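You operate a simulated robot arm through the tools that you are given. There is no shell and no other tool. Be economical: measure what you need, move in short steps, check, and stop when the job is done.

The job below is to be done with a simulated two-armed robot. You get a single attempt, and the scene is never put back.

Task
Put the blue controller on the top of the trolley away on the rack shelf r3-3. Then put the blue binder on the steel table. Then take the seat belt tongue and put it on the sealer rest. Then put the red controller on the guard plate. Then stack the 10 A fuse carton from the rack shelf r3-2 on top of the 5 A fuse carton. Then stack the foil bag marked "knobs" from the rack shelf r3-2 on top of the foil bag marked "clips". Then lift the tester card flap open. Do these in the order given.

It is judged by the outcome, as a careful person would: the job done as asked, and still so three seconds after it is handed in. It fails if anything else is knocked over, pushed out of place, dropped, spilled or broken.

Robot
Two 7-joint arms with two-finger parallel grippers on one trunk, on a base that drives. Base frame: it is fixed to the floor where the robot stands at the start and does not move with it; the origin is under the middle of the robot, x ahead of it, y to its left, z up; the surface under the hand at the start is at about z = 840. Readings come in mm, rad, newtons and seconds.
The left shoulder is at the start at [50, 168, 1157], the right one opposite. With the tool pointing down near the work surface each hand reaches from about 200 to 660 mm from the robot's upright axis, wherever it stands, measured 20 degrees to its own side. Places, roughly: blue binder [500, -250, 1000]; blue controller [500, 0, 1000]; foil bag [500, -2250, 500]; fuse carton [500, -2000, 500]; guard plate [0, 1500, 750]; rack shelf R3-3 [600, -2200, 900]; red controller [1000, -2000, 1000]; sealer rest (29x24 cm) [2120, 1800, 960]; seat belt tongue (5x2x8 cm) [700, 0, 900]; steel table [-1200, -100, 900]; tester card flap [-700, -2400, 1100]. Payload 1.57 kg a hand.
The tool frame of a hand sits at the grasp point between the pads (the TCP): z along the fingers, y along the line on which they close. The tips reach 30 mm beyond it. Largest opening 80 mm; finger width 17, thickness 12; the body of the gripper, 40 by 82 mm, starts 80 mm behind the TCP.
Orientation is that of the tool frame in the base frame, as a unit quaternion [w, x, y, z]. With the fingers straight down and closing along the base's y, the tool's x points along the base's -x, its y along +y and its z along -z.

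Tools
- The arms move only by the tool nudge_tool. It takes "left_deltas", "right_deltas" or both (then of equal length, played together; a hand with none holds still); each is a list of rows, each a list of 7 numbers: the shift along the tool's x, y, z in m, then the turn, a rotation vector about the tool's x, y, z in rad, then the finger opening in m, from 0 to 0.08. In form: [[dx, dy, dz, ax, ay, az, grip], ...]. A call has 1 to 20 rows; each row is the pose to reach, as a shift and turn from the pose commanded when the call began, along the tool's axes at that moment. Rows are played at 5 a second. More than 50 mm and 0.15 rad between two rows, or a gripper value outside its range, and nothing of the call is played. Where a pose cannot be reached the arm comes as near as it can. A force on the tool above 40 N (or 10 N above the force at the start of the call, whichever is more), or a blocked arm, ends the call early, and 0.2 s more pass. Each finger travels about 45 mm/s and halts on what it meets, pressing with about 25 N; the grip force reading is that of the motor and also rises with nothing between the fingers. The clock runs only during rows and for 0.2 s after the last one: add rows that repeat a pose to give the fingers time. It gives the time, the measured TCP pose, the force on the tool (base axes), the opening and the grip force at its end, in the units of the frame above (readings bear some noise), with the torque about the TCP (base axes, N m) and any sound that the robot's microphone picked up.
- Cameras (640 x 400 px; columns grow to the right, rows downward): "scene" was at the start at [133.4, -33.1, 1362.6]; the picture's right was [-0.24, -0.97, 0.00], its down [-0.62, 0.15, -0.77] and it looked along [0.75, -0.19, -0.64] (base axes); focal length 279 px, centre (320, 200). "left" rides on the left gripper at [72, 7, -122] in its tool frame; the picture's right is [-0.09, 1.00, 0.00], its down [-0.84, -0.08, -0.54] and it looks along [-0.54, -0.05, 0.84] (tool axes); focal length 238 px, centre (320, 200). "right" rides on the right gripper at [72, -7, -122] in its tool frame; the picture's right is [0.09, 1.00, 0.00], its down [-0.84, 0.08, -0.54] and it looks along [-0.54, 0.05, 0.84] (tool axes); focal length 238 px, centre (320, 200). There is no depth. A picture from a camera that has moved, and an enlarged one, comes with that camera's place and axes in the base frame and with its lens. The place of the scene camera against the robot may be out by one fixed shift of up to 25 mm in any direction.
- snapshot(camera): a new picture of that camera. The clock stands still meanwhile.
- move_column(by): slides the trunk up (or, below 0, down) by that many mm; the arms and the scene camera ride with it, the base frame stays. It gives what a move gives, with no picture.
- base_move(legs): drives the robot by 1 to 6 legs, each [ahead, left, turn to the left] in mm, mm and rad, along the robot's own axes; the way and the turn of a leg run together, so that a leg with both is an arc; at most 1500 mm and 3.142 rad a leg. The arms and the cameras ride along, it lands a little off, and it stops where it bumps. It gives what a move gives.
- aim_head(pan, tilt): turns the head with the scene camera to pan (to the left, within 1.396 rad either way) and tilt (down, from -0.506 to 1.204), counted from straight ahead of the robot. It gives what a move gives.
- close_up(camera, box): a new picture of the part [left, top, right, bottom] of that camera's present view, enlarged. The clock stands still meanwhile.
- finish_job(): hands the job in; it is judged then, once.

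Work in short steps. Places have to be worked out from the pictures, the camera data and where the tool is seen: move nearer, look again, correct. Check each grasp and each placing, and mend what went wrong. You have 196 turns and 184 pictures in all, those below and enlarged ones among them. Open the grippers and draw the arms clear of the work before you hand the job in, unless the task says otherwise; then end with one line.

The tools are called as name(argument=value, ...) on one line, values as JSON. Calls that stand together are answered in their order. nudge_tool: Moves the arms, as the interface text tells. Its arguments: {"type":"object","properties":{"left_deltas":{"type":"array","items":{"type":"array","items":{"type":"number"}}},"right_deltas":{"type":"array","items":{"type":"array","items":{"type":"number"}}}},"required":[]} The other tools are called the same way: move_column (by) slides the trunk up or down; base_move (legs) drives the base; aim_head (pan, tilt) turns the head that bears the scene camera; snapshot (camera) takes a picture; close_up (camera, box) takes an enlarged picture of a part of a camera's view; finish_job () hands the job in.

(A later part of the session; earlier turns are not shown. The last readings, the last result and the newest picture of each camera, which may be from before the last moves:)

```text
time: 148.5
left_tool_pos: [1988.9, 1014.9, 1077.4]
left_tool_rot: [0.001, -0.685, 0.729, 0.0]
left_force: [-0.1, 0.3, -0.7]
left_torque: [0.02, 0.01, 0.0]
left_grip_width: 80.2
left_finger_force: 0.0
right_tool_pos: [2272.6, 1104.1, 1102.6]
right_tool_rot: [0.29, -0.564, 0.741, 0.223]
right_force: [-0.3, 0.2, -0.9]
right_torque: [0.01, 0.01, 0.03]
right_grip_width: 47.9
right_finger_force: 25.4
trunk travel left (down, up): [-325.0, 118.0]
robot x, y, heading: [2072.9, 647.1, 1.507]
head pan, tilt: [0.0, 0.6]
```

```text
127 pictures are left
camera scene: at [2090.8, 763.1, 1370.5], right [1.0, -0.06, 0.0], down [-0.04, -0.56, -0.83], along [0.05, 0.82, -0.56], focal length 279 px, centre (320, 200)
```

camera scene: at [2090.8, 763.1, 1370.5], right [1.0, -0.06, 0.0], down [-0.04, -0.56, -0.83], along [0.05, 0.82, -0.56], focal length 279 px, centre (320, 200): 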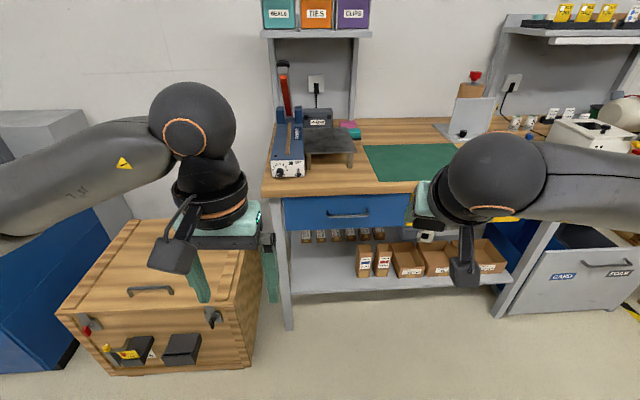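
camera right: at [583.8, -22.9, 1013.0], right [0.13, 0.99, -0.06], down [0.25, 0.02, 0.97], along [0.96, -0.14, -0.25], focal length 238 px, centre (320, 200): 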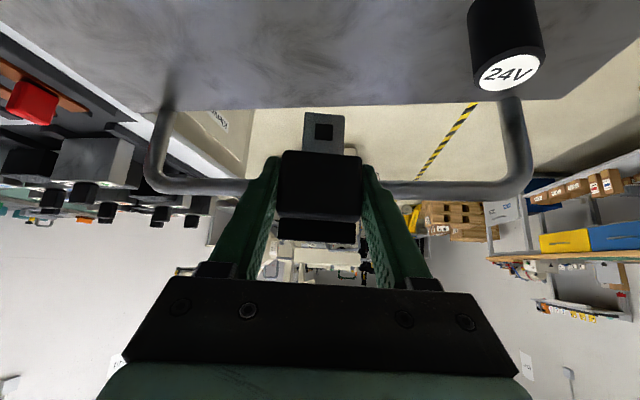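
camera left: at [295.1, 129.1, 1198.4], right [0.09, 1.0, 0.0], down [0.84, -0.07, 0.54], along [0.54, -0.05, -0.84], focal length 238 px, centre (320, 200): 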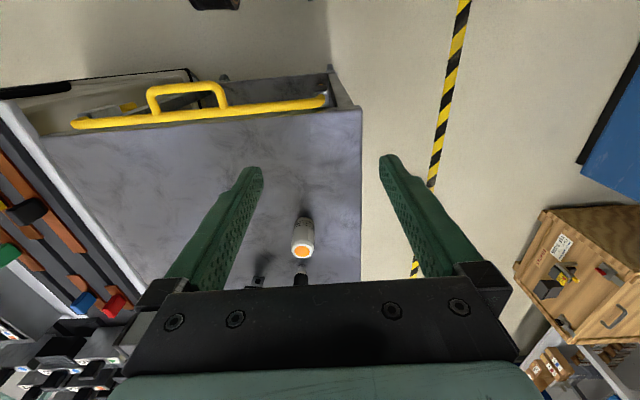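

Crate corner and lever are clear. I straighten and advance toward the bench.

base_move(legs=[[0, 0, 0.063], [510, 0, 0]])

snapshot(camera="scene")

snapshot(camera="right")

```text
time: 151.9
left_tool_pos: [1961.2, 1512.7, 1076.8]
left_tool_rot: [0.001, 0.71, -0.704, 0.0]
left_force: [-0.1, 0.2, -0.2]
left_torque: [-0.01, -0.02, -0.01]
left_grip_width: 80.1
left_finger_force: 0.1
right_tool_pos: [2237.8, 1624.3, 1103.5]
right_tool_rot: [0.281, -0.591, 0.72, 0.233]
right_force: [-0.4, -0.1, -1.6]
right_torque: [0.0, 0.0, -0.02]
right_grip_width: 47.5
right_finger_force: 24.7
trunk travel left (down, up): [-325.0, 118.0]
robot x, y, heading: [2073.2, 1148.2, 1.579]
head pan, tilt: [0.0, 0.6]
```

```text
126 pictures are left
camera scene: at [2080.4, 1269.1, 1370.4], right [1.0, 0.01, 0.0], down [0.0, -0.57, -0.82], along [-0.01, 0.82, -0.57], focal length 279 px, centre (320, 200)
```

scene: 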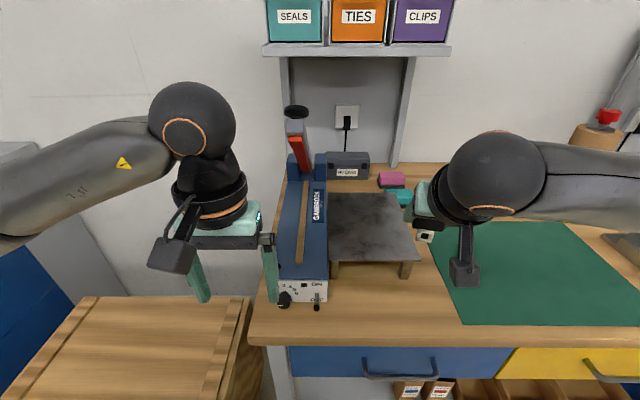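

```text
125 pictures are left
camera right: at [2218.3, 1489.3, 1142.1], right [-0.99, 0.13, -0.06], down [-0.02, 0.25, 0.97], along [0.14, 0.96, -0.25], focal length 238 px, centre (320, 200)
```

right: 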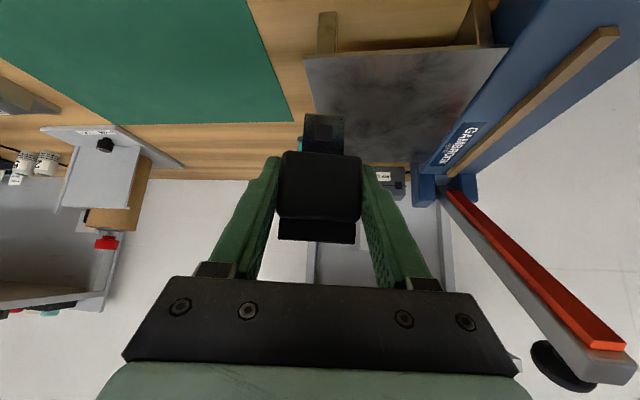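

Rest surface z≈965–975, x 2094–2267, y 1660–1900. I move the tongue over its middle, 40 mm above.

nudge_tool(right_deltas=[[-0.014, 0.016, 0.024, 0, 0, 0, 0.03], [-0.028, 0.032, 0.048, 0, 0, 0, 0.03], [-0.042, 0.048, 0.072, 0, 0, 0, 0.03], [-0.056, 0.065, 0.096, 0, 0, 0, 0.03], [-0.07, 0.081, 0.12, 0, 0, 0, 0.03], [-0.07, 0.081, 0.12, 0, 0, 0, 0.03]])

snapshot(camera="scene")

snapshot(camera="right")

```text
time: 153.3
left_tool_pos: [1961.2, 1513.7, 1078.5]
left_tool_rot: [-0.001, 0.711, -0.703, -0.001]
left_force: [0.0, -0.8, 0.0]
left_torque: [0.0, -0.04, -0.02]
left_grip_width: 80.1
left_finger_force: 0.1
right_tool_pos: [2183.3, 1768.1, 1063.8]
right_tool_rot: [0.282, -0.59, 0.719, 0.234]
right_force: [0.3, 0.2, -0.6]
right_torque: [0.0, 0.01, -0.02]
right_grip_width: 47.7
right_finger_force: 24.9
trunk travel left (down, up): [-325.0, 118.0]
robot x, y, heading: [2069.5, 1155.5, 1.575]
head pan, tilt: [0.0, 0.6]
```

```text
124 pictures are left
camera scene: at [2080.5, 1268.6, 1370.5], right [1.0, 0.01, 0.0], down [0.0, -0.56, -0.83], along [-0.01, 0.83, -0.56], focal length 279 px, centre (320, 200)
```

scene: 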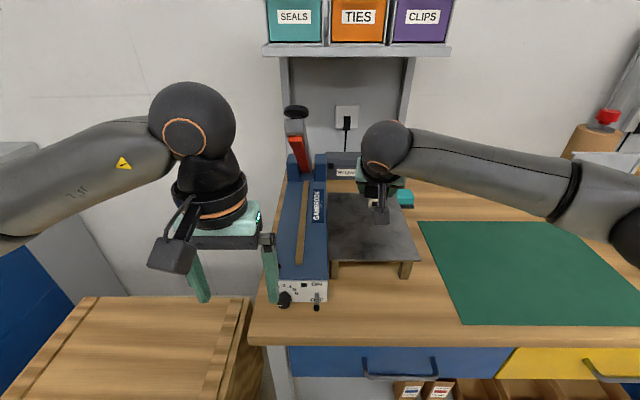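

```text
123 pictures are left
camera right: at [2163.7, 1633.6, 1103.4], right [-0.99, 0.13, -0.06], down [-0.03, 0.25, 0.97], along [0.14, 0.96, -0.25], focal length 238 px, centre (320, 200)
```

right: 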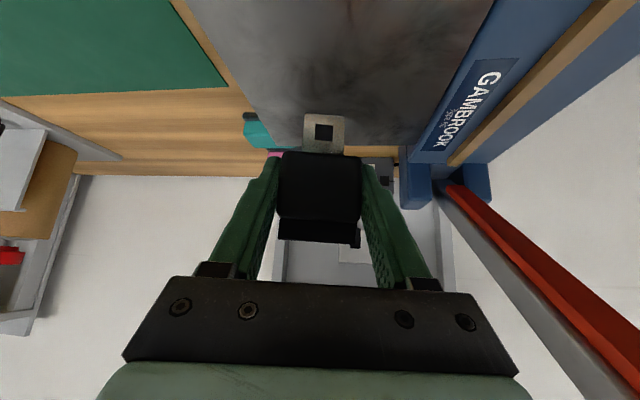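

Tongue is over the rest. I lower 25 mm, then in 3 mm rows to feel contact.

nudge_tool(right_deltas=[[0.0085, 0, 0.0092, 0, 0, 0, 0.03], [0.017, 0, 0.0183, 0, 0, 0, 0.03], [0.017, 0, 0.0183, 0, 0, 0, 0.03]])

nudge_tool(right_deltas=[[0.002, 0, 0.0022, 0, 0, 0, 0.03], [0.004, 0, 0.0044, 0, 0, 0, 0.03], [0.006, 0, 0.0066, 0, 0, 0, 0.03], [0.0082, 0, 0.0088, 0, 0, 0, 0.03], [0.0082, 0, 0.0088, 0, 0, 0, 0.03]])

snapshot(camera="right")

```text
time: 154.1
left_tool_pos: [1961.6, 1513.6, 1077.2]
left_tool_rot: [-0.001, 0.711, -0.703, -0.001]
left_force: [-0.8, 0.0, 0.0]
left_torque: [0.0, 0.0, 0.02]
left_grip_width: 80.2
left_finger_force: 0.1
right_tool_pos: [2184.5, 1769.9, 1038.1]
right_tool_rot: [0.282, -0.59, 0.72, 0.233]
right_force: [0.6, 0.6, -1.5]
right_torque: [0.02, 0.02, 0.0]
right_grip_width: 47.6
right_finger_force: 25.1
trunk travel left (down, up): [-325.0, 118.0]
robot x, y, heading: [2070.1, 1153.5, 1.581]
head pan, tilt: [0.0, 0.6]
```

```text
time: 155.3
left_tool_pos: [1960.2, 1513.9, 1077.9]
left_tool_rot: [0.001, 0.711, -0.703, 0.0]
left_force: [0.1, -0.2, -0.6]
left_torque: [-0.04, 0.01, 0.02]
left_grip_width: 80.0
left_finger_force: 0.1
right_tool_pos: [2182.8, 1771.0, 1025.3]
right_tool_rot: [0.281, -0.59, 0.72, 0.234]
right_force: [-0.3, -0.2, -0.9]
right_torque: [-0.03, -0.02, -0.02]
right_grip_width: 47.4
right_finger_force: 25.2
trunk travel left (down, up): [-325.0, 118.0]
robot x, y, heading: [2068.7, 1153.0, 1.582]
head pan, tilt: [0.0, 0.6]
```

```text
122 pictures are left
camera right: at [2163.8, 1635.5, 1065.4], right [-0.99, 0.13, -0.06], down [-0.02, 0.25, 0.97], along [0.14, 0.96, -0.25], focal length 238 px, centre (320, 200)
```

right: 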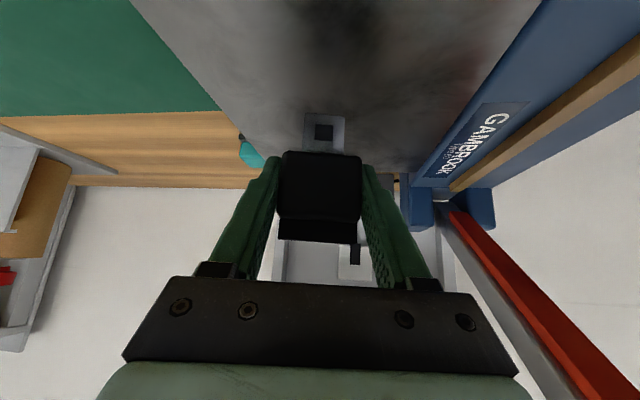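

Still free (bottom ≈973). I continue in small rows.

nudge_tool(right_deltas=[[0.002, 0, 0.0022, 0, 0, 0, 0.03], [0.004, 0, 0.0044, 0, 0, 0, 0.03], [0.006, 0, 0.0066, 0, 0, 0, 0.03], [0.0082, 0, 0.0088, 0, 0, 0, 0.03], [0.0082, 0, 0.0088, 0, 0, 0, 0.03]])

snapshot(camera="right")

```text
time: 156.5
left_tool_pos: [1960.4, 1514.4, 1077.6]
left_tool_rot: [-0.001, 0.71, -0.704, -0.001]
left_force: [0.2, 0.1, 0.5]
left_torque: [0.01, 0.01, 0.03]
left_grip_width: 79.8
left_finger_force: 0.2
right_tool_pos: [2185.1, 1770.4, 1014.0]
right_tool_rot: [0.281, -0.591, 0.72, 0.233]
right_force: [0.0, 0.1, -0.7]
right_torque: [-0.03, -0.01, -0.02]
right_grip_width: 47.8
right_finger_force: 24.4
trunk travel left (down, up): [-325.0, 118.0]
robot x, y, heading: [2070.3, 1152.8, 1.577]
head pan, tilt: [0.0, 0.6]
```

```text
121 pictures are left
camera right: at [2165.4, 1635.6, 1053.6], right [-0.99, 0.13, -0.06], down [-0.03, 0.25, 0.97], along [0.14, 0.96, -0.25], focal length 238 px, centre (320, 200)
```

right: 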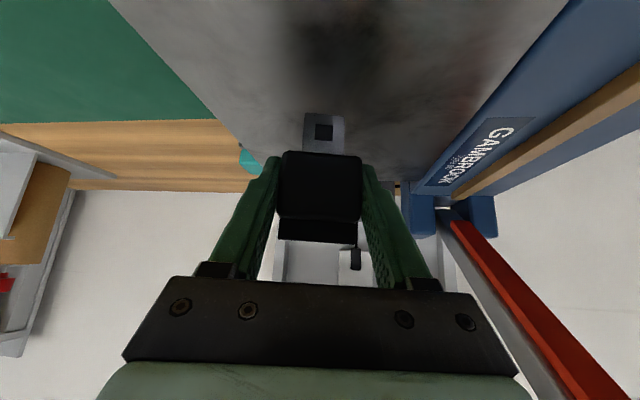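

The shadow still hasn't met the blade. I continue down.

nudge_tool(right_deltas=[[0.003, 0, 0.0033, 0, 0, 0, 0.03], [0.006, 0, 0.0066, 0, 0, 0, 0.03], [0.0082, 0, 0.0088, 0, 0, 0, 0.03], [0.0105, 0, 0.0113, 0, 0, 0, 0.03], [0.0105, 0, 0.0113, 0, 0, 0, 0.03]])

snapshot(camera="right")

```text
time: 157.7
left_tool_pos: [1960.7, 1510.9, 1079.0]
left_tool_rot: [-0.001, 0.711, -0.703, -0.001]
left_force: [0.2, 0.9, 0.3]
left_torque: [0.0, -0.04, -0.02]
left_grip_width: 80.0
left_finger_force: 0.1
right_tool_pos: [2183.8, 1771.0, 1004.0]
right_tool_rot: [0.286, -0.587, 0.719, 0.238]
right_force: [4.0, -0.6, 28.5]
right_torque: [-0.04, -0.32, -0.01]
right_grip_width: 47.5
right_finger_force: 24.7
trunk travel left (down, up): [-325.0, 118.0]
robot x, y, heading: [2073.5, 1153.8, 1.578]
head pan, tilt: [0.0, 0.6]
```

```text
120 pictures are left
camera right: at [2164.4, 1635.0, 1042.5], right [-0.99, 0.13, -0.06], down [-0.02, 0.24, 0.97], along [0.14, 0.96, -0.23], focal length 238 px, centre (320, 200)
```

right: 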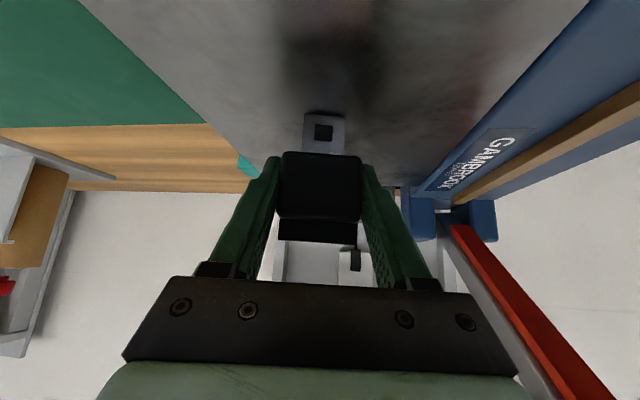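

Contact at 28 N. I relieve about 5 mm and read the force.

nudge_tool(right_deltas=[[-0.0033, 0, -0.0036, 0, 0, 0, 0.03], [-0.0033, 0, -0.0036, 0, 0, 0, 0.03]])

```text
time: 158.3
left_tool_pos: [1961.5, 1512.3, 1078.1]
left_tool_rot: [-0.001, 0.711, -0.703, -0.001]
left_force: [1.4, -0.1, 0.2]
left_torque: [0.0, -0.01, -0.02]
left_grip_width: 80.1
left_finger_force: 0.0
right_tool_pos: [2183.2, 1771.0, 1004.2]
right_tool_rot: [0.284, -0.589, 0.719, 0.235]
right_force: [3.2, 6.7, 16.4]
right_torque: [0.34, -0.08, -0.02]
right_grip_width: 47.4
right_finger_force: 24.7
trunk travel left (down, up): [-325.0, 118.0]
robot x, y, heading: [2072.0, 1157.2, 1.58]
head pan, tilt: [0.0, 0.6]
```

Still pressing at 16 N; I relieve a little more.

nudge_tool(right_deltas=[[-0.0016, 0, -0.0018, 0, 0, 0, 0.03], [-0.0016, 0, -0.0018, 0, 0, 0, 0.03]])

snapshot(camera="right")

```text
time: 158.9
left_tool_pos: [1961.1, 1514.2, 1077.8]
left_tool_rot: [0.0, 0.71, -0.704, -0.001]
left_force: [-0.3, -0.6, 0.6]
left_torque: [-0.04, 0.0, -0.02]
left_grip_width: 80.2
left_finger_force: 0.1
right_tool_pos: [2184.2, 1771.3, 1004.0]
right_tool_rot: [0.282, -0.591, 0.719, 0.234]
right_force: [0.3, 5.8, 8.9]
right_torque: [0.26, -0.02, -0.05]
right_grip_width: 47.5
right_finger_force: 25.0
trunk travel left (down, up): [-325.0, 118.0]
robot x, y, heading: [2071.9, 1152.4, 1.572]
head pan, tilt: [0.0, 0.6]
```

```text
119 pictures are left
camera right: at [2164.2, 1635.4, 1044.4], right [-0.99, 0.13, -0.06], down [-0.03, 0.25, 0.97], along [0.14, 0.96, -0.25], focal length 238 px, centre (320, 200)
```

right: 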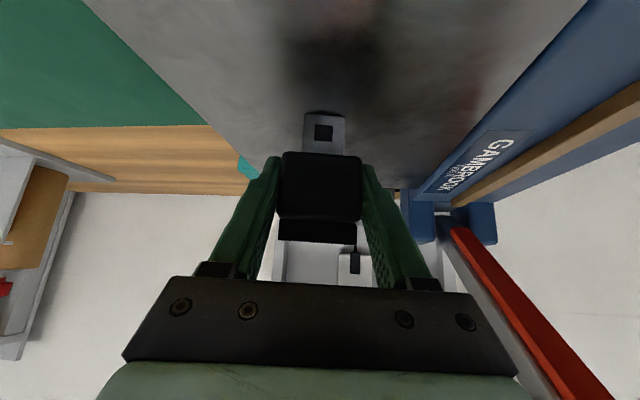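

Nearly relieved. One more mm up, then open gently.

nudge_tool(right_deltas=[[-0.0008, 0, -0.0009, 0, 0, 0, 0.03], [-0.0008, 0, -0.0009, 0, 0, 0, 0.03]])

nudge_tool(right_deltas=[[0, 0, 0, 0, 0, 0, 0.05], [0, 0, 0, 0, 0, 0, 0.06], [0, 0, 0, 0, 0, 0, 0.07], [0, 0, 0, 0, 0, 0, 0.08], [0, 0, 0, 0, 0, 0, 0.08]])

snapshot(camera="right")

```text
time: 159.5
left_tool_pos: [1961.0, 1513.7, 1076.9]
left_tool_rot: [0.0, 0.711, -0.703, 0.0]
left_force: [-0.3, -1.0, -0.7]
left_torque: [0.01, -0.02, -0.02]
left_grip_width: 80.1
left_finger_force: 0.0
right_tool_pos: [2183.5, 1769.4, 1004.8]
right_tool_rot: [0.28, -0.591, 0.72, 0.232]
right_force: [-0.7, 0.8, 0.8]
right_torque: [0.06, 0.02, 0.01]
right_grip_width: 47.5
right_finger_force: 24.8
trunk travel left (down, up): [-325.0, 118.0]
robot x, y, heading: [2074.0, 1154.7, 1.577]
head pan, tilt: [0.0, 0.6]
```

```text
time: 160.7
left_tool_pos: [1961.2, 1513.4, 1077.7]
left_tool_rot: [-0.001, 0.71, -0.704, -0.001]
left_force: [-0.5, 0.0, -0.2]
left_torque: [0.01, -0.04, 0.04]
left_grip_width: 79.8
left_finger_force: 0.2
right_tool_pos: [2183.6, 1770.0, 1006.0]
right_tool_rot: [0.282, -0.59, 0.72, 0.233]
right_force: [0.2, 0.1, -1.0]
right_torque: [0.03, -0.04, 0.0]
right_grip_width: 80.1
right_finger_force: 0.1
trunk travel left (down, up): [-325.0, 118.0]
robot x, y, heading: [2072.8, 1151.5, 1.578]
head pan, tilt: [0.0, 0.6]
```

```text
118 pictures are left
camera right: at [2164.3, 1635.4, 1046.1], right [-0.99, 0.13, -0.06], down [-0.02, 0.25, 0.97], along [0.14, 0.96, -0.25], focal length 238 px, centre (320, 200)
```

right: 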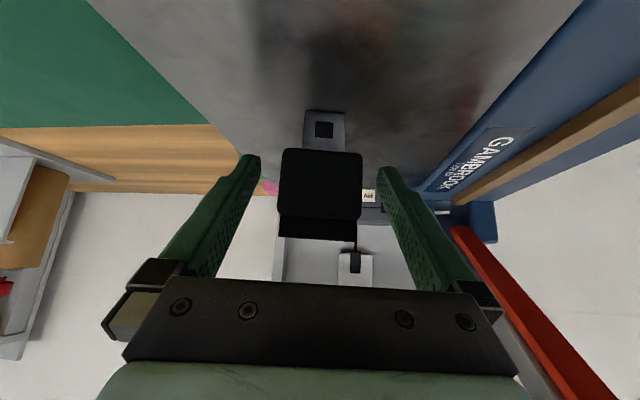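

It stands on its own. I raise the hand straight up 100 mm, then draw it back, and check.

nudge_tool(right_deltas=[[-0.017, 0, -0.0183, 0, 0, 0, 0.08], [-0.034, 0, -0.0366, 0, 0, 0, 0.08], [-0.051, 0, -0.055, 0, 0, 0, 0.08], [-0.068, 0, -0.0733, 0, 0, 0, 0.08], [-0.068, 0, -0.11, 0, 0, 0, 0.08], [-0.068, 0, -0.15, 0, 0, 0, 0.08], [-0.068, 0, -0.19, 0, 0, 0, 0.08]])

close_up(camera="scene", box=[270, 120, 470, 290])

```text
time: 162.3
left_tool_pos: [1960.3, 1512.8, 1076.9]
left_tool_rot: [0.0, 0.711, -0.703, -0.001]
left_force: [0.3, 0.3, 0.6]
left_torque: [-0.02, -0.05, 0.02]
left_grip_width: 79.8
left_finger_force: 0.0
right_tool_pos: [2166.5, 1692.7, 1192.4]
right_tool_rot: [0.281, -0.591, 0.719, 0.234]
right_force: [-0.1, -0.5, -0.4]
right_torque: [0.02, -0.01, 0.0]
right_grip_width: 79.8
right_finger_force: 0.1
trunk travel left (down, up): [-325.0, 118.0]
robot x, y, heading: [2071.8, 1149.9, 1.584]
head pan, tilt: [0.0, 0.6]
```

```text
2.35 times, centred on (370, 205) of scene
camera zoom: at [2080.2, 1268.1, 1370.5], right [1.0, 0.01, 0.0], down [0.0, -0.56, -0.83], along [-0.01, 0.83, -0.56], focal length 656 px, centre (202, 188)
```

zoom: 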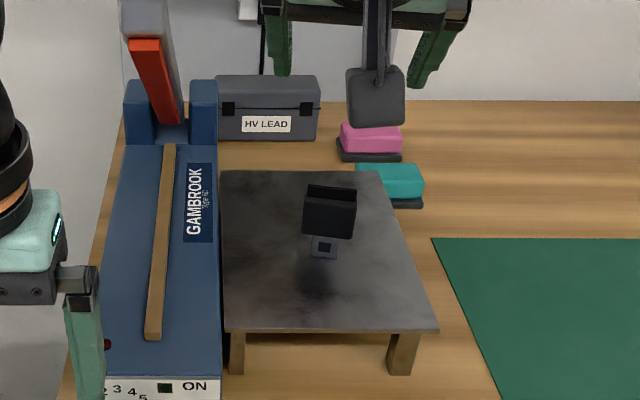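

The tongue stands on the sealer rest. I fold the right hand back to a tool-down pose, then drive the corridor back towards the rack.

nudge_tool(right_deltas=[[0.022, -0.006, -0.02, 0, 0.125, 0, 0.08], [0.044, -0.012, -0.04, 0, 0.25, 0, 0.08], [0.066, -0.018, -0.06, 0, 0.375, 0, 0.08], [0.088, -0.024, -0.08, 0, 0.5, 0, 0.08], [0.11, -0.03, -0.1, 0, 0.625, 0, 0.08], [0.129, -0.036, -0.12, 0, 0.75, 0, 0.08], [0.129, -0.036, -0.12, 0, 0.75, 0, 0.08]])

base_move(legs=[[-500, 0, 0], [0, 0, 1.571]])

aim_head(pan=0.0, tilt=0.5)

snapshot(camera="scene")

```text
time: 163.9
left_tool_pos: [1960.6, 1512.6, 1077.4]
left_tool_rot: [0.0, 0.711, -0.704, -0.001]
left_force: [0.7, 0.1, 0.1]
left_torque: [-0.01, 0.03, 0.02]
left_grip_width: 79.8
left_finger_force: 0.1
right_tool_pos: [2169.6, 1512.6, 1190.0]
right_tool_rot: [-0.002, -0.634, 0.773, 0.0]
right_force: [-0.8, 0.3, 1.1]
right_torque: [-0.01, -0.02, 0.02]
right_grip_width: 80.1
right_finger_force: 0.0
trunk travel left (down, up): [-325.0, 118.0]
robot x, y, heading: [2073.2, 1151.1, 1.579]
head pan, tilt: [0.0, 0.6]
```

```text
time: 170.8
left_tool_pos: [1724.6, 513.1, 1076.7]
left_tool_rot: [0.0, 0.999, 0.036, -0.002]
left_force: [0.5, 0.4, 0.4]
left_torque: [0.0, 0.0, 0.02]
left_grip_width: 79.9
left_finger_force: 0.0
right_tool_pos: [1711.5, 722.8, 1191.1]
right_tool_rot: [0.002, 0.998, -0.067, 0.0]
right_force: [0.7, 0.4, 0.2]
right_torque: [-0.03, -0.03, 0.05]
right_grip_width: 80.1
right_finger_force: 0.2
trunk travel left (down, up): [-325.0, 118.0]
robot x, y, heading: [2075.4, 645.7, -3.071]
head pan, tilt: [0.0, 0.6]
```

```text
time: 171.5
left_tool_pos: [1723.3, 513.4, 1077.4]
left_tool_rot: [0.001, 0.999, 0.036, -0.001]
left_force: [0.2, 0.5, -0.1]
left_torque: [0.02, 0.03, -0.04]
left_grip_width: 79.9
left_finger_force: 0.0
right_tool_pos: [1711.4, 723.1, 1191.1]
right_tool_rot: [0.002, 0.998, -0.067, -0.001]
right_force: [-0.6, 0.6, 0.4]
right_torque: [0.01, -0.01, 0.0]
right_grip_width: 80.2
right_finger_force: 0.1
trunk travel left (down, up): [-325.0, 118.0]
robot x, y, heading: [2076.8, 647.5, -3.076]
head pan, tilt: [0.0, 0.499]
```

```text
116 pictures are left
camera scene: at [1956.8, 624.0, 1379.6], right [-0.07, 1.0, 0.0], down [0.48, 0.03, -0.88], along [-0.88, -0.06, -0.48], focal length 279 px, centre (320, 200)
```

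scene: 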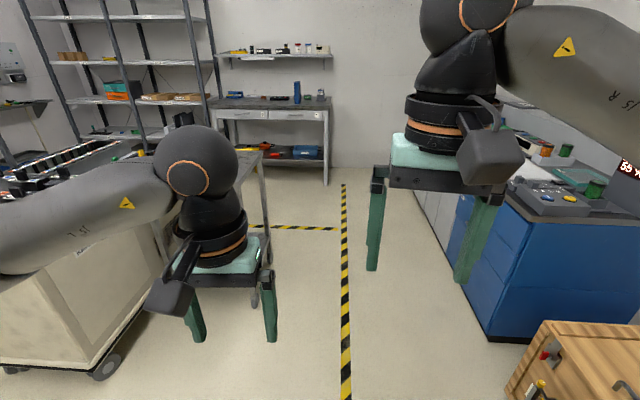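

The corridor is clear. I straighten and drive to x≈-250, turn south, and go towards the rack.

base_move(legs=[[0, 0, -0.068], [1300, 0, 0], [1020, 0, 0], [0, 0, 1.571]])

```text
time: 187.3
left_tool_pos: [-175.9, 276.2, 1077.6]
left_tool_rot: [0.001, 0.704, 0.71, -0.001]
left_force: [-0.2, 0.0, 0.6]
left_torque: [0.0, 0.02, 0.02]
left_grip_width: 80.2
left_finger_force: 0.1
right_tool_pos: [-386.5, 276.2, 1189.9]
right_tool_rot: [0.0, 0.773, 0.634, 0.001]
right_force: [0.3, -0.5, -1.0]
right_torque: [-0.02, -0.03, 0.01]
right_grip_width: 80.1
right_finger_force: 0.1
trunk travel left (down, up): [-325.0, 118.0]
robot x, y, heading: [-285.2, 638.6, -1.563]
head pan, tilt: [0.0, 0.499]
```

I drive south to y≈-1350, then sidestep toward the rack's left part, stopping to look.

base_move(legs=[[1000, 0, 0], [980, 0, 0], [0, 900, 0]])

aim_head(pan=0.6, tilt=0.6)

snapshot(camera="scene")

```text
time: 204.8
left_tool_pos: [737.9, -1654.8, 1077.1]
left_tool_rot: [0.0, 0.698, 0.716, 0.0]
left_force: [0.3, 0.4, 1.6]
left_torque: [0.01, -0.01, 0.0]
left_grip_width: 80.1
left_finger_force: 0.0
right_tool_pos: [528.5, -1655.9, 1189.5]
right_tool_rot: [0.002, 0.768, 0.64, 0.001]
right_force: [0.2, 0.5, 1.0]
right_torque: [-0.01, -0.03, -0.02]
right_grip_width: 80.1
right_finger_force: 0.0
trunk travel left (down, up): [-325.0, 118.0]
robot x, y, heading: [626.3, -1293.4, -1.549]
head pan, tilt: [0.0, 0.499]
```

```text
time: 205.8
left_tool_pos: [737.8, -1653.8, 1077.1]
left_tool_rot: [0.001, 0.698, 0.716, -0.001]
left_force: [-0.2, -0.9, -1.1]
left_torque: [-0.02, -0.01, 0.02]
left_grip_width: 79.6
left_finger_force: 0.0
right_tool_pos: [528.5, -1656.4, 1190.6]
right_tool_rot: [0.001, 0.769, 0.64, 0.001]
right_force: [-0.6, 0.1, 0.7]
right_torque: [-0.01, 0.01, 0.0]
right_grip_width: 80.0
right_finger_force: 0.0
trunk travel left (down, up): [-325.0, 118.0]
robot x, y, heading: [623.6, -1293.9, -1.55]
head pan, tilt: [0.6, 0.6]
```

```text
115 pictures are left
camera scene: at [685.7, -1420.3, 1370.5], right [-0.81, -0.58, 0.0], down [-0.33, 0.46, -0.83], along [0.48, -0.67, -0.56], focal length 279 px, centre (320, 200)
```

scene: 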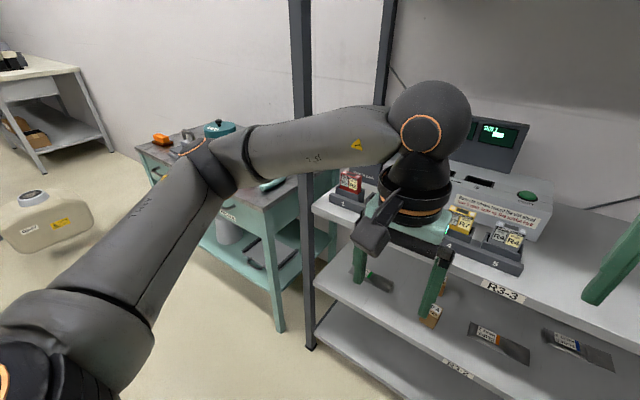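

Red controller is at ≈[1033,-2073], near the rack's left post, so I'll use the right arm, standing at x≈1100. I move there.

base_move(legs=[[0, 0, -0.022], [0, 470, 0], [180, 0, 0]])

aim_head(pan=-0.1, tilt=0.65)

snapshot(camera="scene")

snapshot(camera="right")

```text
time: 211.8
left_tool_pos: [1187.3, -1841.6, 1076.7]
left_tool_rot: [0.0, 0.707, 0.707, 0.0]
left_force: [0.1, 0.1, 0.1]
left_torque: [0.02, 0.02, 0.01]
left_grip_width: 80.3
left_finger_force: 0.0
right_tool_pos: [977.1, -1838.1, 1189.3]
right_tool_rot: [0.0, 0.777, 0.63, 0.001]
right_force: [0.1, 1.1, 0.1]
right_torque: [0.02, 0.01, 0.01]
right_grip_width: 80.0
right_finger_force: 0.1
trunk travel left (down, up): [-325.0, 118.0]
robot x, y, heading: [1082.5, -1481.2, -1.572]
head pan, tilt: [0.6, 0.6]
```

```text
time: 212.9
left_tool_pos: [1186.3, -1840.8, 1076.5]
left_tool_rot: [0.0, 0.707, 0.707, -0.001]
left_force: [0.5, -0.7, -0.4]
left_torque: [0.03, -0.01, -0.01]
left_grip_width: 79.9
left_finger_force: 0.1
right_tool_pos: [977.5, -1837.3, 1189.8]
right_tool_rot: [0.001, 0.777, 0.629, 0.001]
right_force: [-0.5, 0.0, 0.3]
right_torque: [0.01, -0.01, 0.0]
right_grip_width: 79.9
right_finger_force: 0.0
trunk travel left (down, up): [-325.0, 118.0]
robot x, y, heading: [1080.6, -1477.6, -1.576]
head pan, tilt: [-0.099, 0.649]
```

```text
114 pictures are left
camera scene: at [1082.8, -1617.7, 1366.2], right [-0.99, 0.1, 0.0], down [0.06, 0.6, -0.8], along [-0.08, -0.79, -0.6], focal length 279 px, centre (320, 200)
```

scene: 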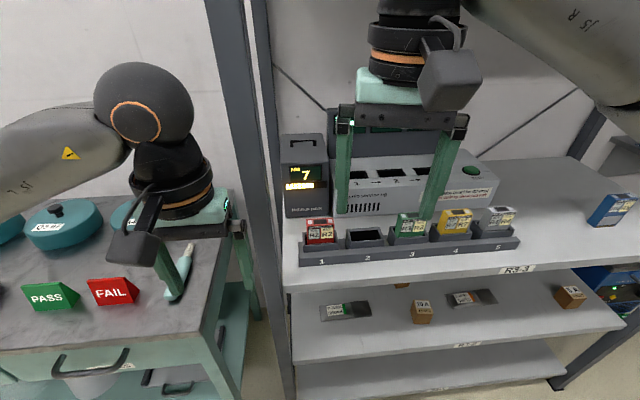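

```text
113 pictures are left
camera right: at [985.8, -1766.3, 1311.8], right [0.99, -0.11, 0.0], down [-0.1, -0.83, 0.54], along [-0.06, -0.54, -0.84], focal length 238 px, centre (320, 200)
```

right: 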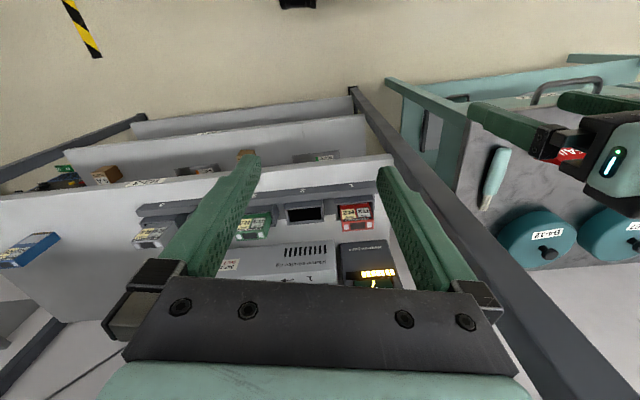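

I zoom in on the red controller with the right camera.

close_up(camera="right", box=[280, 170, 410, 260])

close_up(camera="scene", box=[280, 190, 420, 280])

```text
4.44 times, centred on (345, 215) of right
camera zoom: at [985.8, -1766.3, 1311.8], right [0.99, -0.11, 0.0], down [-0.1, -0.83, 0.54], along [-0.06, -0.54, -0.84], focal length 1059 px, centre (209, 133)
```

zoom: 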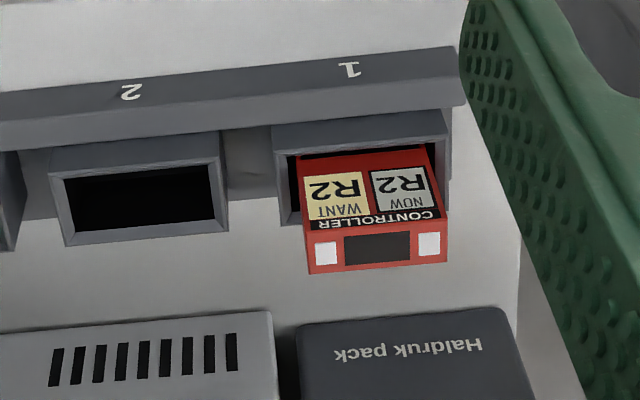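

```text
4.44 times, centred on (350, 235) of scene
camera zoom: at [1082.8, -1617.7, 1366.2], right [-0.99, 0.1, 0.0], down [0.06, 0.6, -0.8], along [-0.08, -0.79, -0.6], focal length 1240 px, centre (187, 44)
```

zoom: 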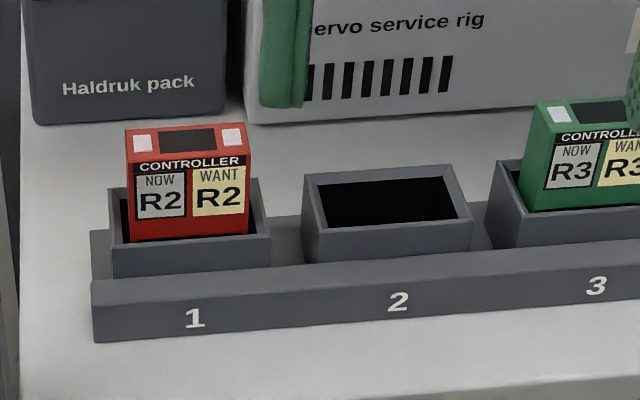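

Red controller: centre [1024,-2054.5], top z≈963, square to the rack, protruding ≈55 mm from its pocket. I move the right hand above it, squared.

nudge_tool(right_deltas=[[-0.033, 0.015, 0.015, 0, 0, -0.035, 0.08], [-0.067, 0.03, 0.03, 0, 0, -0.07, 0.08], [-0.1, 0.045, 0.045, 0, 0, -0.105, 0.08], [-0.134, 0.06, 0.06, 0, 0, -0.14, 0.08], [-0.168, 0.075, 0.075, 0, 0, -0.175, 0.08], [-0.203, 0.09, 0.1, 0, 0, -0.21, 0.08], [-0.203, 0.09, 0.14, 0, 0, -0.21, 0.08], [-0.203, 0.09, 0.16, 0, 0, -0.21, 0.08]])

snapshot(camera="right")

snapshot(camera="scene")

```text
time: 214.7
left_tool_pos: [1186.9, -1840.5, 1077.9]
left_tool_rot: [0.001, 0.708, 0.706, 0.0]
left_force: [-0.2, 0.7, 0.5]
left_torque: [0.02, -0.03, -0.01]
left_grip_width: 80.1
left_finger_force: 0.0
right_tool_pos: [1023.7, -2053.7, 1027.6]
right_tool_rot: [0.001, 0.706, 0.708, 0.001]
right_force: [0.2, -0.2, -0.4]
right_torque: [0.0, 0.0, 0.01]
right_grip_width: 80.1
right_finger_force: 0.0
trunk travel left (down, up): [-325.0, 118.0]
robot x, y, heading: [1083.0, -1476.9, -1.573]
head pan, tilt: [-0.099, 0.649]
```

```text
110 pictures are left
camera right: at [1016.3, -1982.5, 1148.7], right [1.0, 0.1, 0.0], down [0.08, -0.84, 0.54], along [0.05, -0.54, -0.84], focal length 238 px, centre (320, 200)
```

right: 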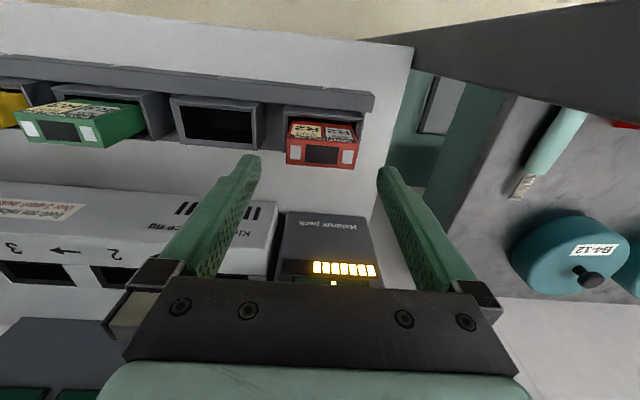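

```text
109 pictures are left
camera scene: at [1083.0, -1617.8, 1366.2], right [-0.99, 0.1, 0.0], down [0.06, 0.6, -0.8], along [-0.08, -0.79, -0.6], focal length 279 px, centre (320, 200)
```

scene: 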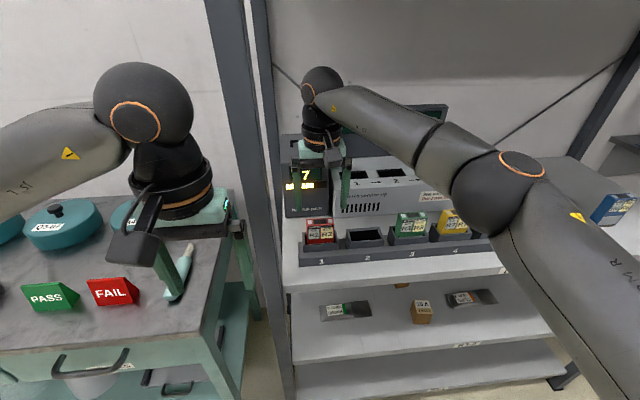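

Zoom to refine alignment before descending.

close_up(camera="right", box=[260, 80, 390, 200])

```text
3.33 times, centred on (325, 140) of right
camera zoom: at [1016.3, -1982.5, 1148.7], right [1.0, 0.1, 0.0], down [0.08, -0.84, 0.54], along [0.05, -0.54, -0.84], focal length 794 px, centre (303, 400)
```

zoom: 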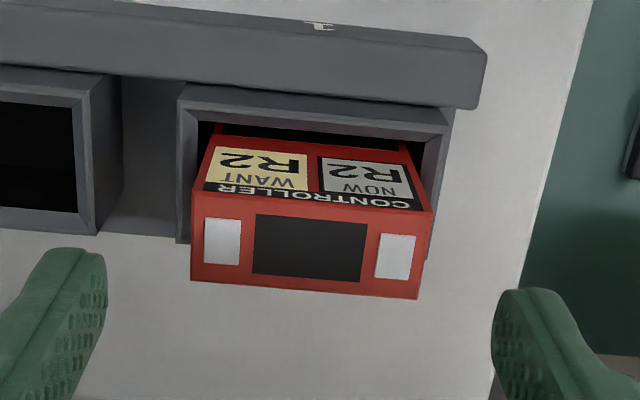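

Centre [1025,-2059], top z≈958. I shift 5 mm and descend to TCP z≈945.

nudge_tool(right_deltas=[[-0.005, 0.001, 0.03, 0, 0, 0, 0.08], [-0.005, 0.001, 0.06, 0, 0, 0, 0.08], [-0.005, 0.001, 0.0826, 0, 0, 0, 0.08], [-0.005, 0.001, 0.0826, 0, 0, 0, 0.08]])

snapshot(camera="right")

close_up(camera="scene", box=[270, 130, 420, 270])

```text
time: 215.7
left_tool_pos: [1186.2, -1840.7, 1077.7]
left_tool_rot: [0.001, 0.708, 0.706, 0.0]
left_force: [-0.9, -1.1, -0.1]
left_torque: [0.0, -0.03, -0.01]
left_grip_width: 80.0
left_finger_force: 0.1
right_tool_pos: [1026.3, -2058.4, 945.2]
right_tool_rot: [0.002, 0.706, 0.708, 0.002]
right_force: [0.0, 0.2, 0.3]
right_torque: [-0.01, -0.01, 0.01]
right_grip_width: 80.0
right_finger_force: 0.1
trunk travel left (down, up): [-325.0, 118.0]
robot x, y, heading: [1081.0, -1474.0, -1.575]
head pan, tilt: [-0.099, 0.649]
```

```text
107 pictures are left
camera right: at [1020.0, -1987.9, 1066.3], right [1.0, 0.09, 0.0], down [0.08, -0.84, 0.54], along [0.05, -0.54, -0.84], focal length 238 px, centre (320, 200)
```

right: 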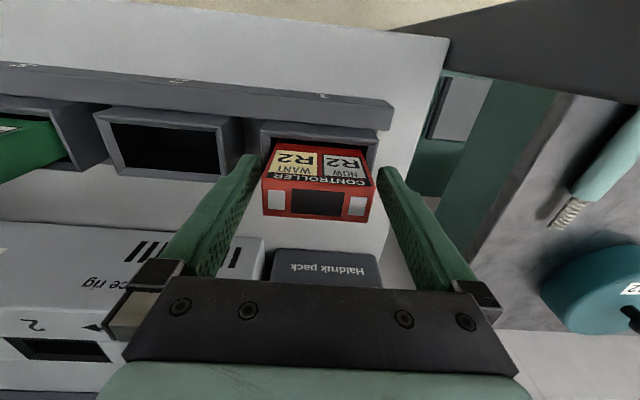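

```text
2.86 times, centred on (345, 200) of scene
camera zoom: at [1082.8, -1617.7, 1366.2], right [-0.99, 0.1, 0.0], down [0.06, 0.6, -0.8], along [-0.08, -0.79, -0.6], focal length 797 px, centre (249, 200)
```

zoom: 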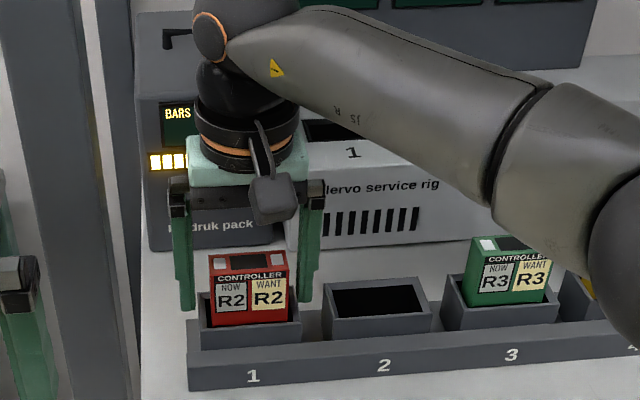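

Finger tips are just about at rim height, so I raise 4 mm and close.

nudge_tool(right_deltas=[[0, 0, -0.004, 0, 0, 0, 0.075], [0, 0, -0.004, 0, 0, 0, 0.06], [0, 0, -0.004, 0, 0, 0, 0.045], [0, 0, -0.004, 0, 0, 0, 0.04], [0, 0, -0.004, 0, 0, 0, 0.04]])

nudge_tool(right_deltas=[[0, 0, -0.015, 0, 0, 0, 0.04], [0, 0, -0.04, 0, 0, 0, 0.04], [0, 0, -0.07, 0, 0, 0, 0.04], [0, 0, -0.1, 0, 0, 0, 0.04]])

snapshot(camera="right")

```text
time: 216.9
left_tool_pos: [1187.5, -1840.1, 1077.9]
left_tool_rot: [0.0, 0.708, 0.706, -0.001]
left_force: [0.0, -0.4, 0.2]
left_torque: [-0.02, 0.0, 0.0]
left_grip_width: 80.0
left_finger_force: 0.1
right_tool_pos: [1025.4, -2060.2, 950.5]
right_tool_rot: [0.001, 0.706, 0.708, 0.001]
right_force: [-1.0, 0.3, 0.1]
right_torque: [0.03, 0.13, -0.02]
right_grip_width: 59.6
right_finger_force: 25.4
trunk travel left (down, up): [-325.0, 118.0]
robot x, y, heading: [1080.1, -1478.0, -1.577]
head pan, tilt: [-0.099, 0.649]
```

```text
time: 217.9
left_tool_pos: [1187.7, -1841.0, 1076.4]
left_tool_rot: [0.001, 0.707, 0.707, 0.0]
left_force: [0.2, -0.1, 0.7]
left_torque: [0.01, 0.01, 0.0]
left_grip_width: 80.0
left_finger_force: 0.1
right_tool_pos: [1026.7, -2060.5, 1051.3]
right_tool_rot: [0.002, 0.706, 0.708, 0.003]
right_force: [-0.8, 0.0, -2.3]
right_torque: [0.0, 0.01, -0.01]
right_grip_width: 59.5
right_finger_force: 24.8
trunk travel left (down, up): [-325.0, 118.0]
robot x, y, heading: [1081.7, -1479.3, -1.569]
head pan, tilt: [-0.099, 0.649]
```

```text
105 pictures are left
camera right: at [1019.8, -1989.0, 1173.2], right [1.0, 0.1, 0.0], down [0.08, -0.84, 0.54], along [0.06, -0.54, -0.84], focal length 238 px, centre (320, 200)
```

right: 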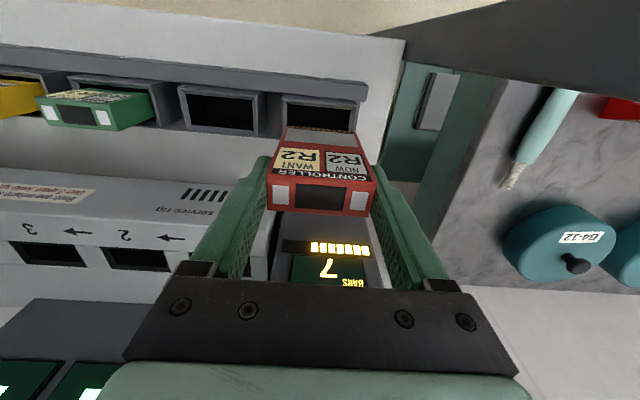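

Red controller is out (bottom ≈84 mm below TCP). I raise and draw it in, then drive back out toward the cabinets at y≈1500.

nudge_tool(right_deltas=[[0, 0, -0.03, 0, 0, 0, 0.04], [0, 0, -0.06, 0, 0, 0, 0.04], [0.04, 0, -0.08, 0, 0, 0, 0.04], [0.08, 0, -0.08, 0, 0, 0, 0.04], [0.12, -0.01, -0.08, 0, 0, 0, 0.04], [0.16, -0.02, -0.08, 0, 0, 0, 0.04], [0.2, -0.03, -0.08, 0, 0, 0, 0.04], [0.22, -0.04, -0.08, 0, 0, 0, 0.04]])

base_move(legs=[[-170, 0, 0], [0, -1360, 0], [-1000, 0, 0], [-930, 0, 0]])

```text
time: 219.7
left_tool_pos: [1187.1, -1841.0, 1075.8]
left_tool_rot: [0.001, 0.708, 0.707, 0.0]
left_force: [-0.3, 0.1, 0.1]
left_torque: [-0.01, 0.0, 0.02]
left_grip_width: 79.9
left_finger_force: 0.1
right_tool_pos: [986.2, -1840.1, 1131.6]
right_tool_rot: [0.002, 0.706, 0.708, 0.002]
right_force: [0.6, 0.7, -0.8]
right_torque: [0.02, 0.01, -0.01]
right_grip_width: 59.9
right_finger_force: 25.1
right hand out of reach, approached as far as the arm can: row 2
trunk travel left (down, up): [-325.0, 118.0]
robot x, y, heading: [1077.6, -1481.3, -1.576]
head pan, tilt: [-0.099, 0.649]
```

```text
time: 242.0
left_tool_pos: [-163.3, 265.7, 1076.3]
left_tool_rot: [0.0, 0.707, 0.707, -0.001]
left_force: [-0.1, -1.0, -0.5]
left_torque: [-0.04, -0.01, -0.01]
left_grip_width: 80.0
left_finger_force: 0.1
right_tool_pos: [-364.2, 267.0, 1131.7]
right_tool_rot: [0.002, 0.706, 0.708, 0.001]
right_force: [-0.2, 0.2, -0.9]
right_torque: [-0.04, -0.01, 0.01]
right_grip_width: 59.4
right_finger_force: 24.7
trunk travel left (down, up): [-325.0, 118.0]
robot x, y, heading: [-271.2, 626.1, -1.57]
head pan, tilt: [-0.099, 0.649]
```

I turn round to face the cabinets.

base_move(legs=[[0, 0, 1.571], [0, 0, 1.571]])

aim_head(pan=0.0, tilt=0.55)

snapshot(camera="scene")

```text
time: 250.1
left_tool_pos: [-384.7, 987.5, 1076.7]
left_tool_rot: [0.0, 0.717, -0.697, -0.002]
left_force: [0.5, 0.6, -0.4]
left_torque: [0.0, 0.03, -0.02]
left_grip_width: 80.2
left_finger_force: 0.0
right_tool_pos: [-184.3, 991.2, 1130.7]
right_tool_rot: [0.002, 0.718, -0.696, -0.001]
right_force: [0.3, 0.5, -1.7]
right_torque: [-0.03, 0.03, 0.01]
right_grip_width: 59.8
right_finger_force: 25.1
trunk travel left (down, up): [-325.0, 118.0]
robot x, y, heading: [-270.0, 629.0, 1.593]
head pan, tilt: [-0.099, 0.649]
```

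```text
time: 250.8
left_tool_pos: [-384.4, 987.0, 1076.7]
left_tool_rot: [-0.001, 0.716, -0.698, 0.0]
left_force: [-0.6, -0.5, -0.3]
left_torque: [-0.02, 0.0, 0.04]
left_grip_width: 80.1
left_finger_force: 0.1
right_tool_pos: [-183.9, 991.7, 1130.6]
right_tool_rot: [0.001, 0.718, -0.696, -0.002]
right_force: [-0.9, 0.8, -1.6]
right_torque: [0.04, 0.01, -0.03]
right_grip_width: 59.8
right_finger_force: 25.0
trunk travel left (down, up): [-325.0, 118.0]
robot x, y, heading: [-271.0, 629.8, 1.595]
head pan, tilt: [0.0, 0.55]
```

```text
104 pictures are left
camera scene: at [-261.6, 745.0, 1375.0], right [1.0, 0.02, 0.0], down [0.01, -0.52, -0.85], along [-0.02, 0.85, -0.52], focal length 279 px, centre (320, 200)
```

scene: 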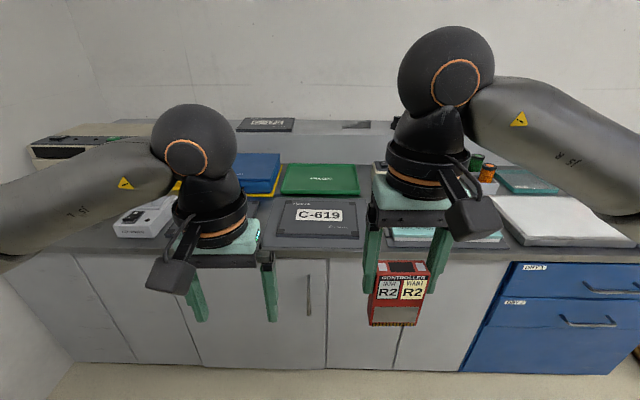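

I zoom on the counter to find the guard plate.

close_up(camera="scene", box=[230, 100, 440, 250])

close_up(camera="scene", box=[100, 100, 310, 250])

close_up(camera="scene", box=[430, 120, 640, 270])

```text
2.67 times, centred on (335, 175) of scene
camera zoom: at [-261.6, 745.0, 1375.0], right [1.0, 0.02, 0.0], down [0.01, -0.52, -0.85], along [-0.02, 0.85, -0.52], focal length 744 px, centre (280, 267)
```

zoom: 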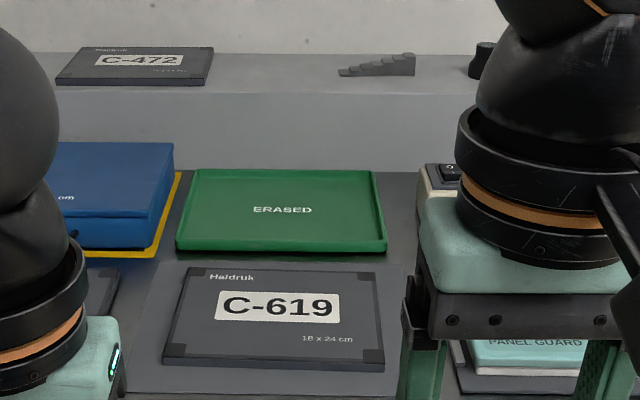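

```text
2.67 times, centred on (205, 175) of scene
camera zoom: at [-261.6, 745.0, 1375.0], right [1.0, 0.02, 0.0], down [0.01, -0.52, -0.85], along [-0.02, 0.85, -0.52], focal length 744 px, centre (627, 267)
```

zoom: 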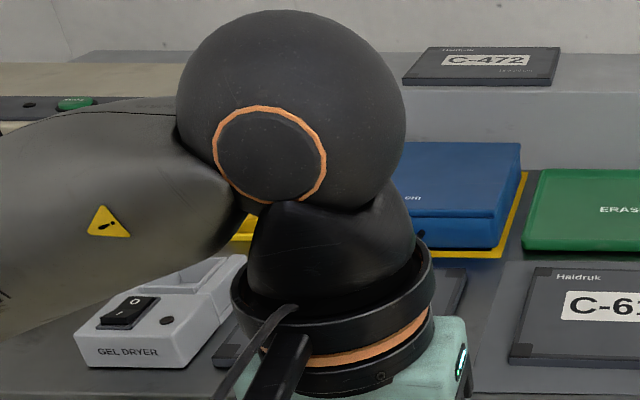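

```text
2.67 times, centred on (535, 195) of scene
camera zoom: at [-261.6, 745.0, 1375.0], right [1.0, 0.02, 0.0], down [0.01, -0.52, -0.85], along [-0.02, 0.85, -0.52], focal length 744 px, centre (-253, 213)
```

zoom: 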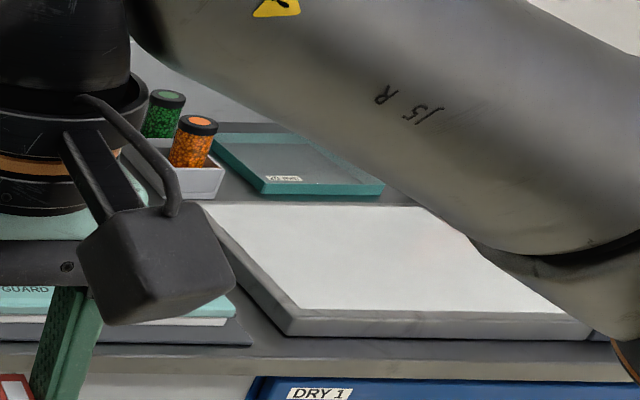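

The teal plate marked "PANEL GUARD" is the guard plate, near [120,1600,760]. I align the base in front of it and look down.

base_move(legs=[[0, 0, -0.024], [0, -230, 0], [300, 0, 0]])

aim_head(pan=-0.2, tilt=0.75)

snapshot(camera="scene")

snapshot(camera="right")

```text
time: 255.3
left_tool_pos: [-154.1, 1288.0, 1077.0]
left_tool_rot: [-0.001, 0.71, -0.704, 0.0]
left_force: [0.4, 0.7, -0.5]
left_torque: [-0.02, -0.01, 0.01]
left_grip_width: 79.9
left_finger_force: 0.0
right_tool_pos: [47.2, 1289.4, 1131.3]
right_tool_rot: [0.002, 0.711, -0.703, -0.001]
right_force: [-0.6, -0.6, -1.0]
right_torque: [-0.03, -0.01, 0.01]
right_grip_width: 59.6
right_finger_force: 25.7
trunk travel left (down, up): [-325.0, 118.0]
robot x, y, heading: [-43.1, 926.3, 1.577]
head pan, tilt: [0.0, 0.55]
```

```text
time: 256.1
left_tool_pos: [-154.3, 1286.7, 1078.4]
left_tool_rot: [0.0, 0.71, -0.704, 0.0]
left_force: [-0.4, 0.0, -0.2]
left_torque: [0.0, 0.0, -0.01]
left_grip_width: 80.2
left_finger_force: 0.0
right_tool_pos: [47.1, 1290.0, 1130.9]
right_tool_rot: [0.002, 0.711, -0.703, -0.001]
right_force: [0.1, -0.1, -2.2]
right_torque: [0.01, 0.0, 0.0]
right_grip_width: 59.4
right_finger_force: 24.8
trunk travel left (down, up): [-325.0, 118.0]
robot x, y, heading: [-44.3, 928.8, 1.577]
head pan, tilt: [-0.201, 0.75]
```

```text
100 pictures are left
camera scene: at [-18.0, 1035.4, 1357.7], right [0.98, -0.19, 0.0], down [-0.13, -0.67, -0.73], along [0.14, 0.72, -0.68], focal length 279 px, centre (320, 200)
```

scene: 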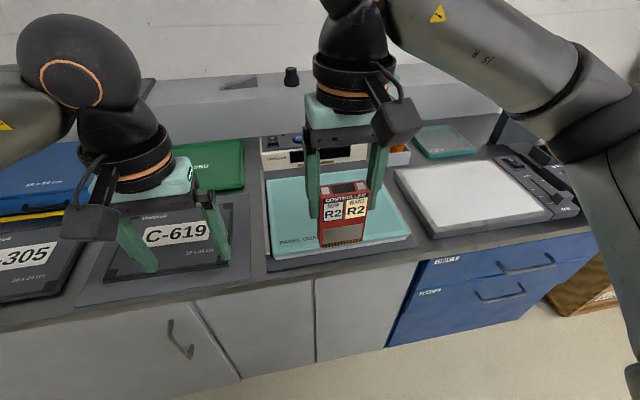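

```text
99 pictures are left
camera right: at [55.7, 1216.5, 1252.3], right [-0.99, -0.11, 0.0], down [-0.09, 0.84, 0.54], along [-0.06, 0.54, -0.84], focal length 238 px, centre (320, 200)
```

right: 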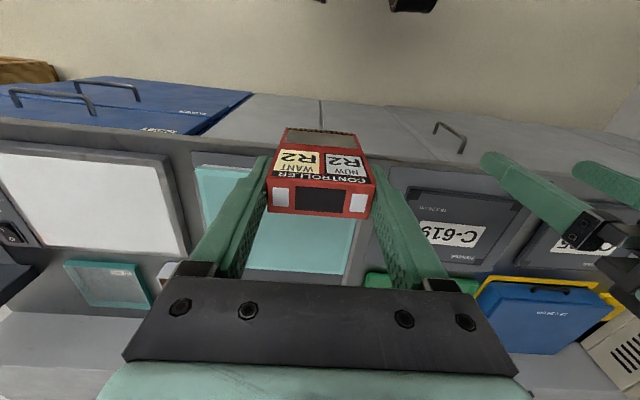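

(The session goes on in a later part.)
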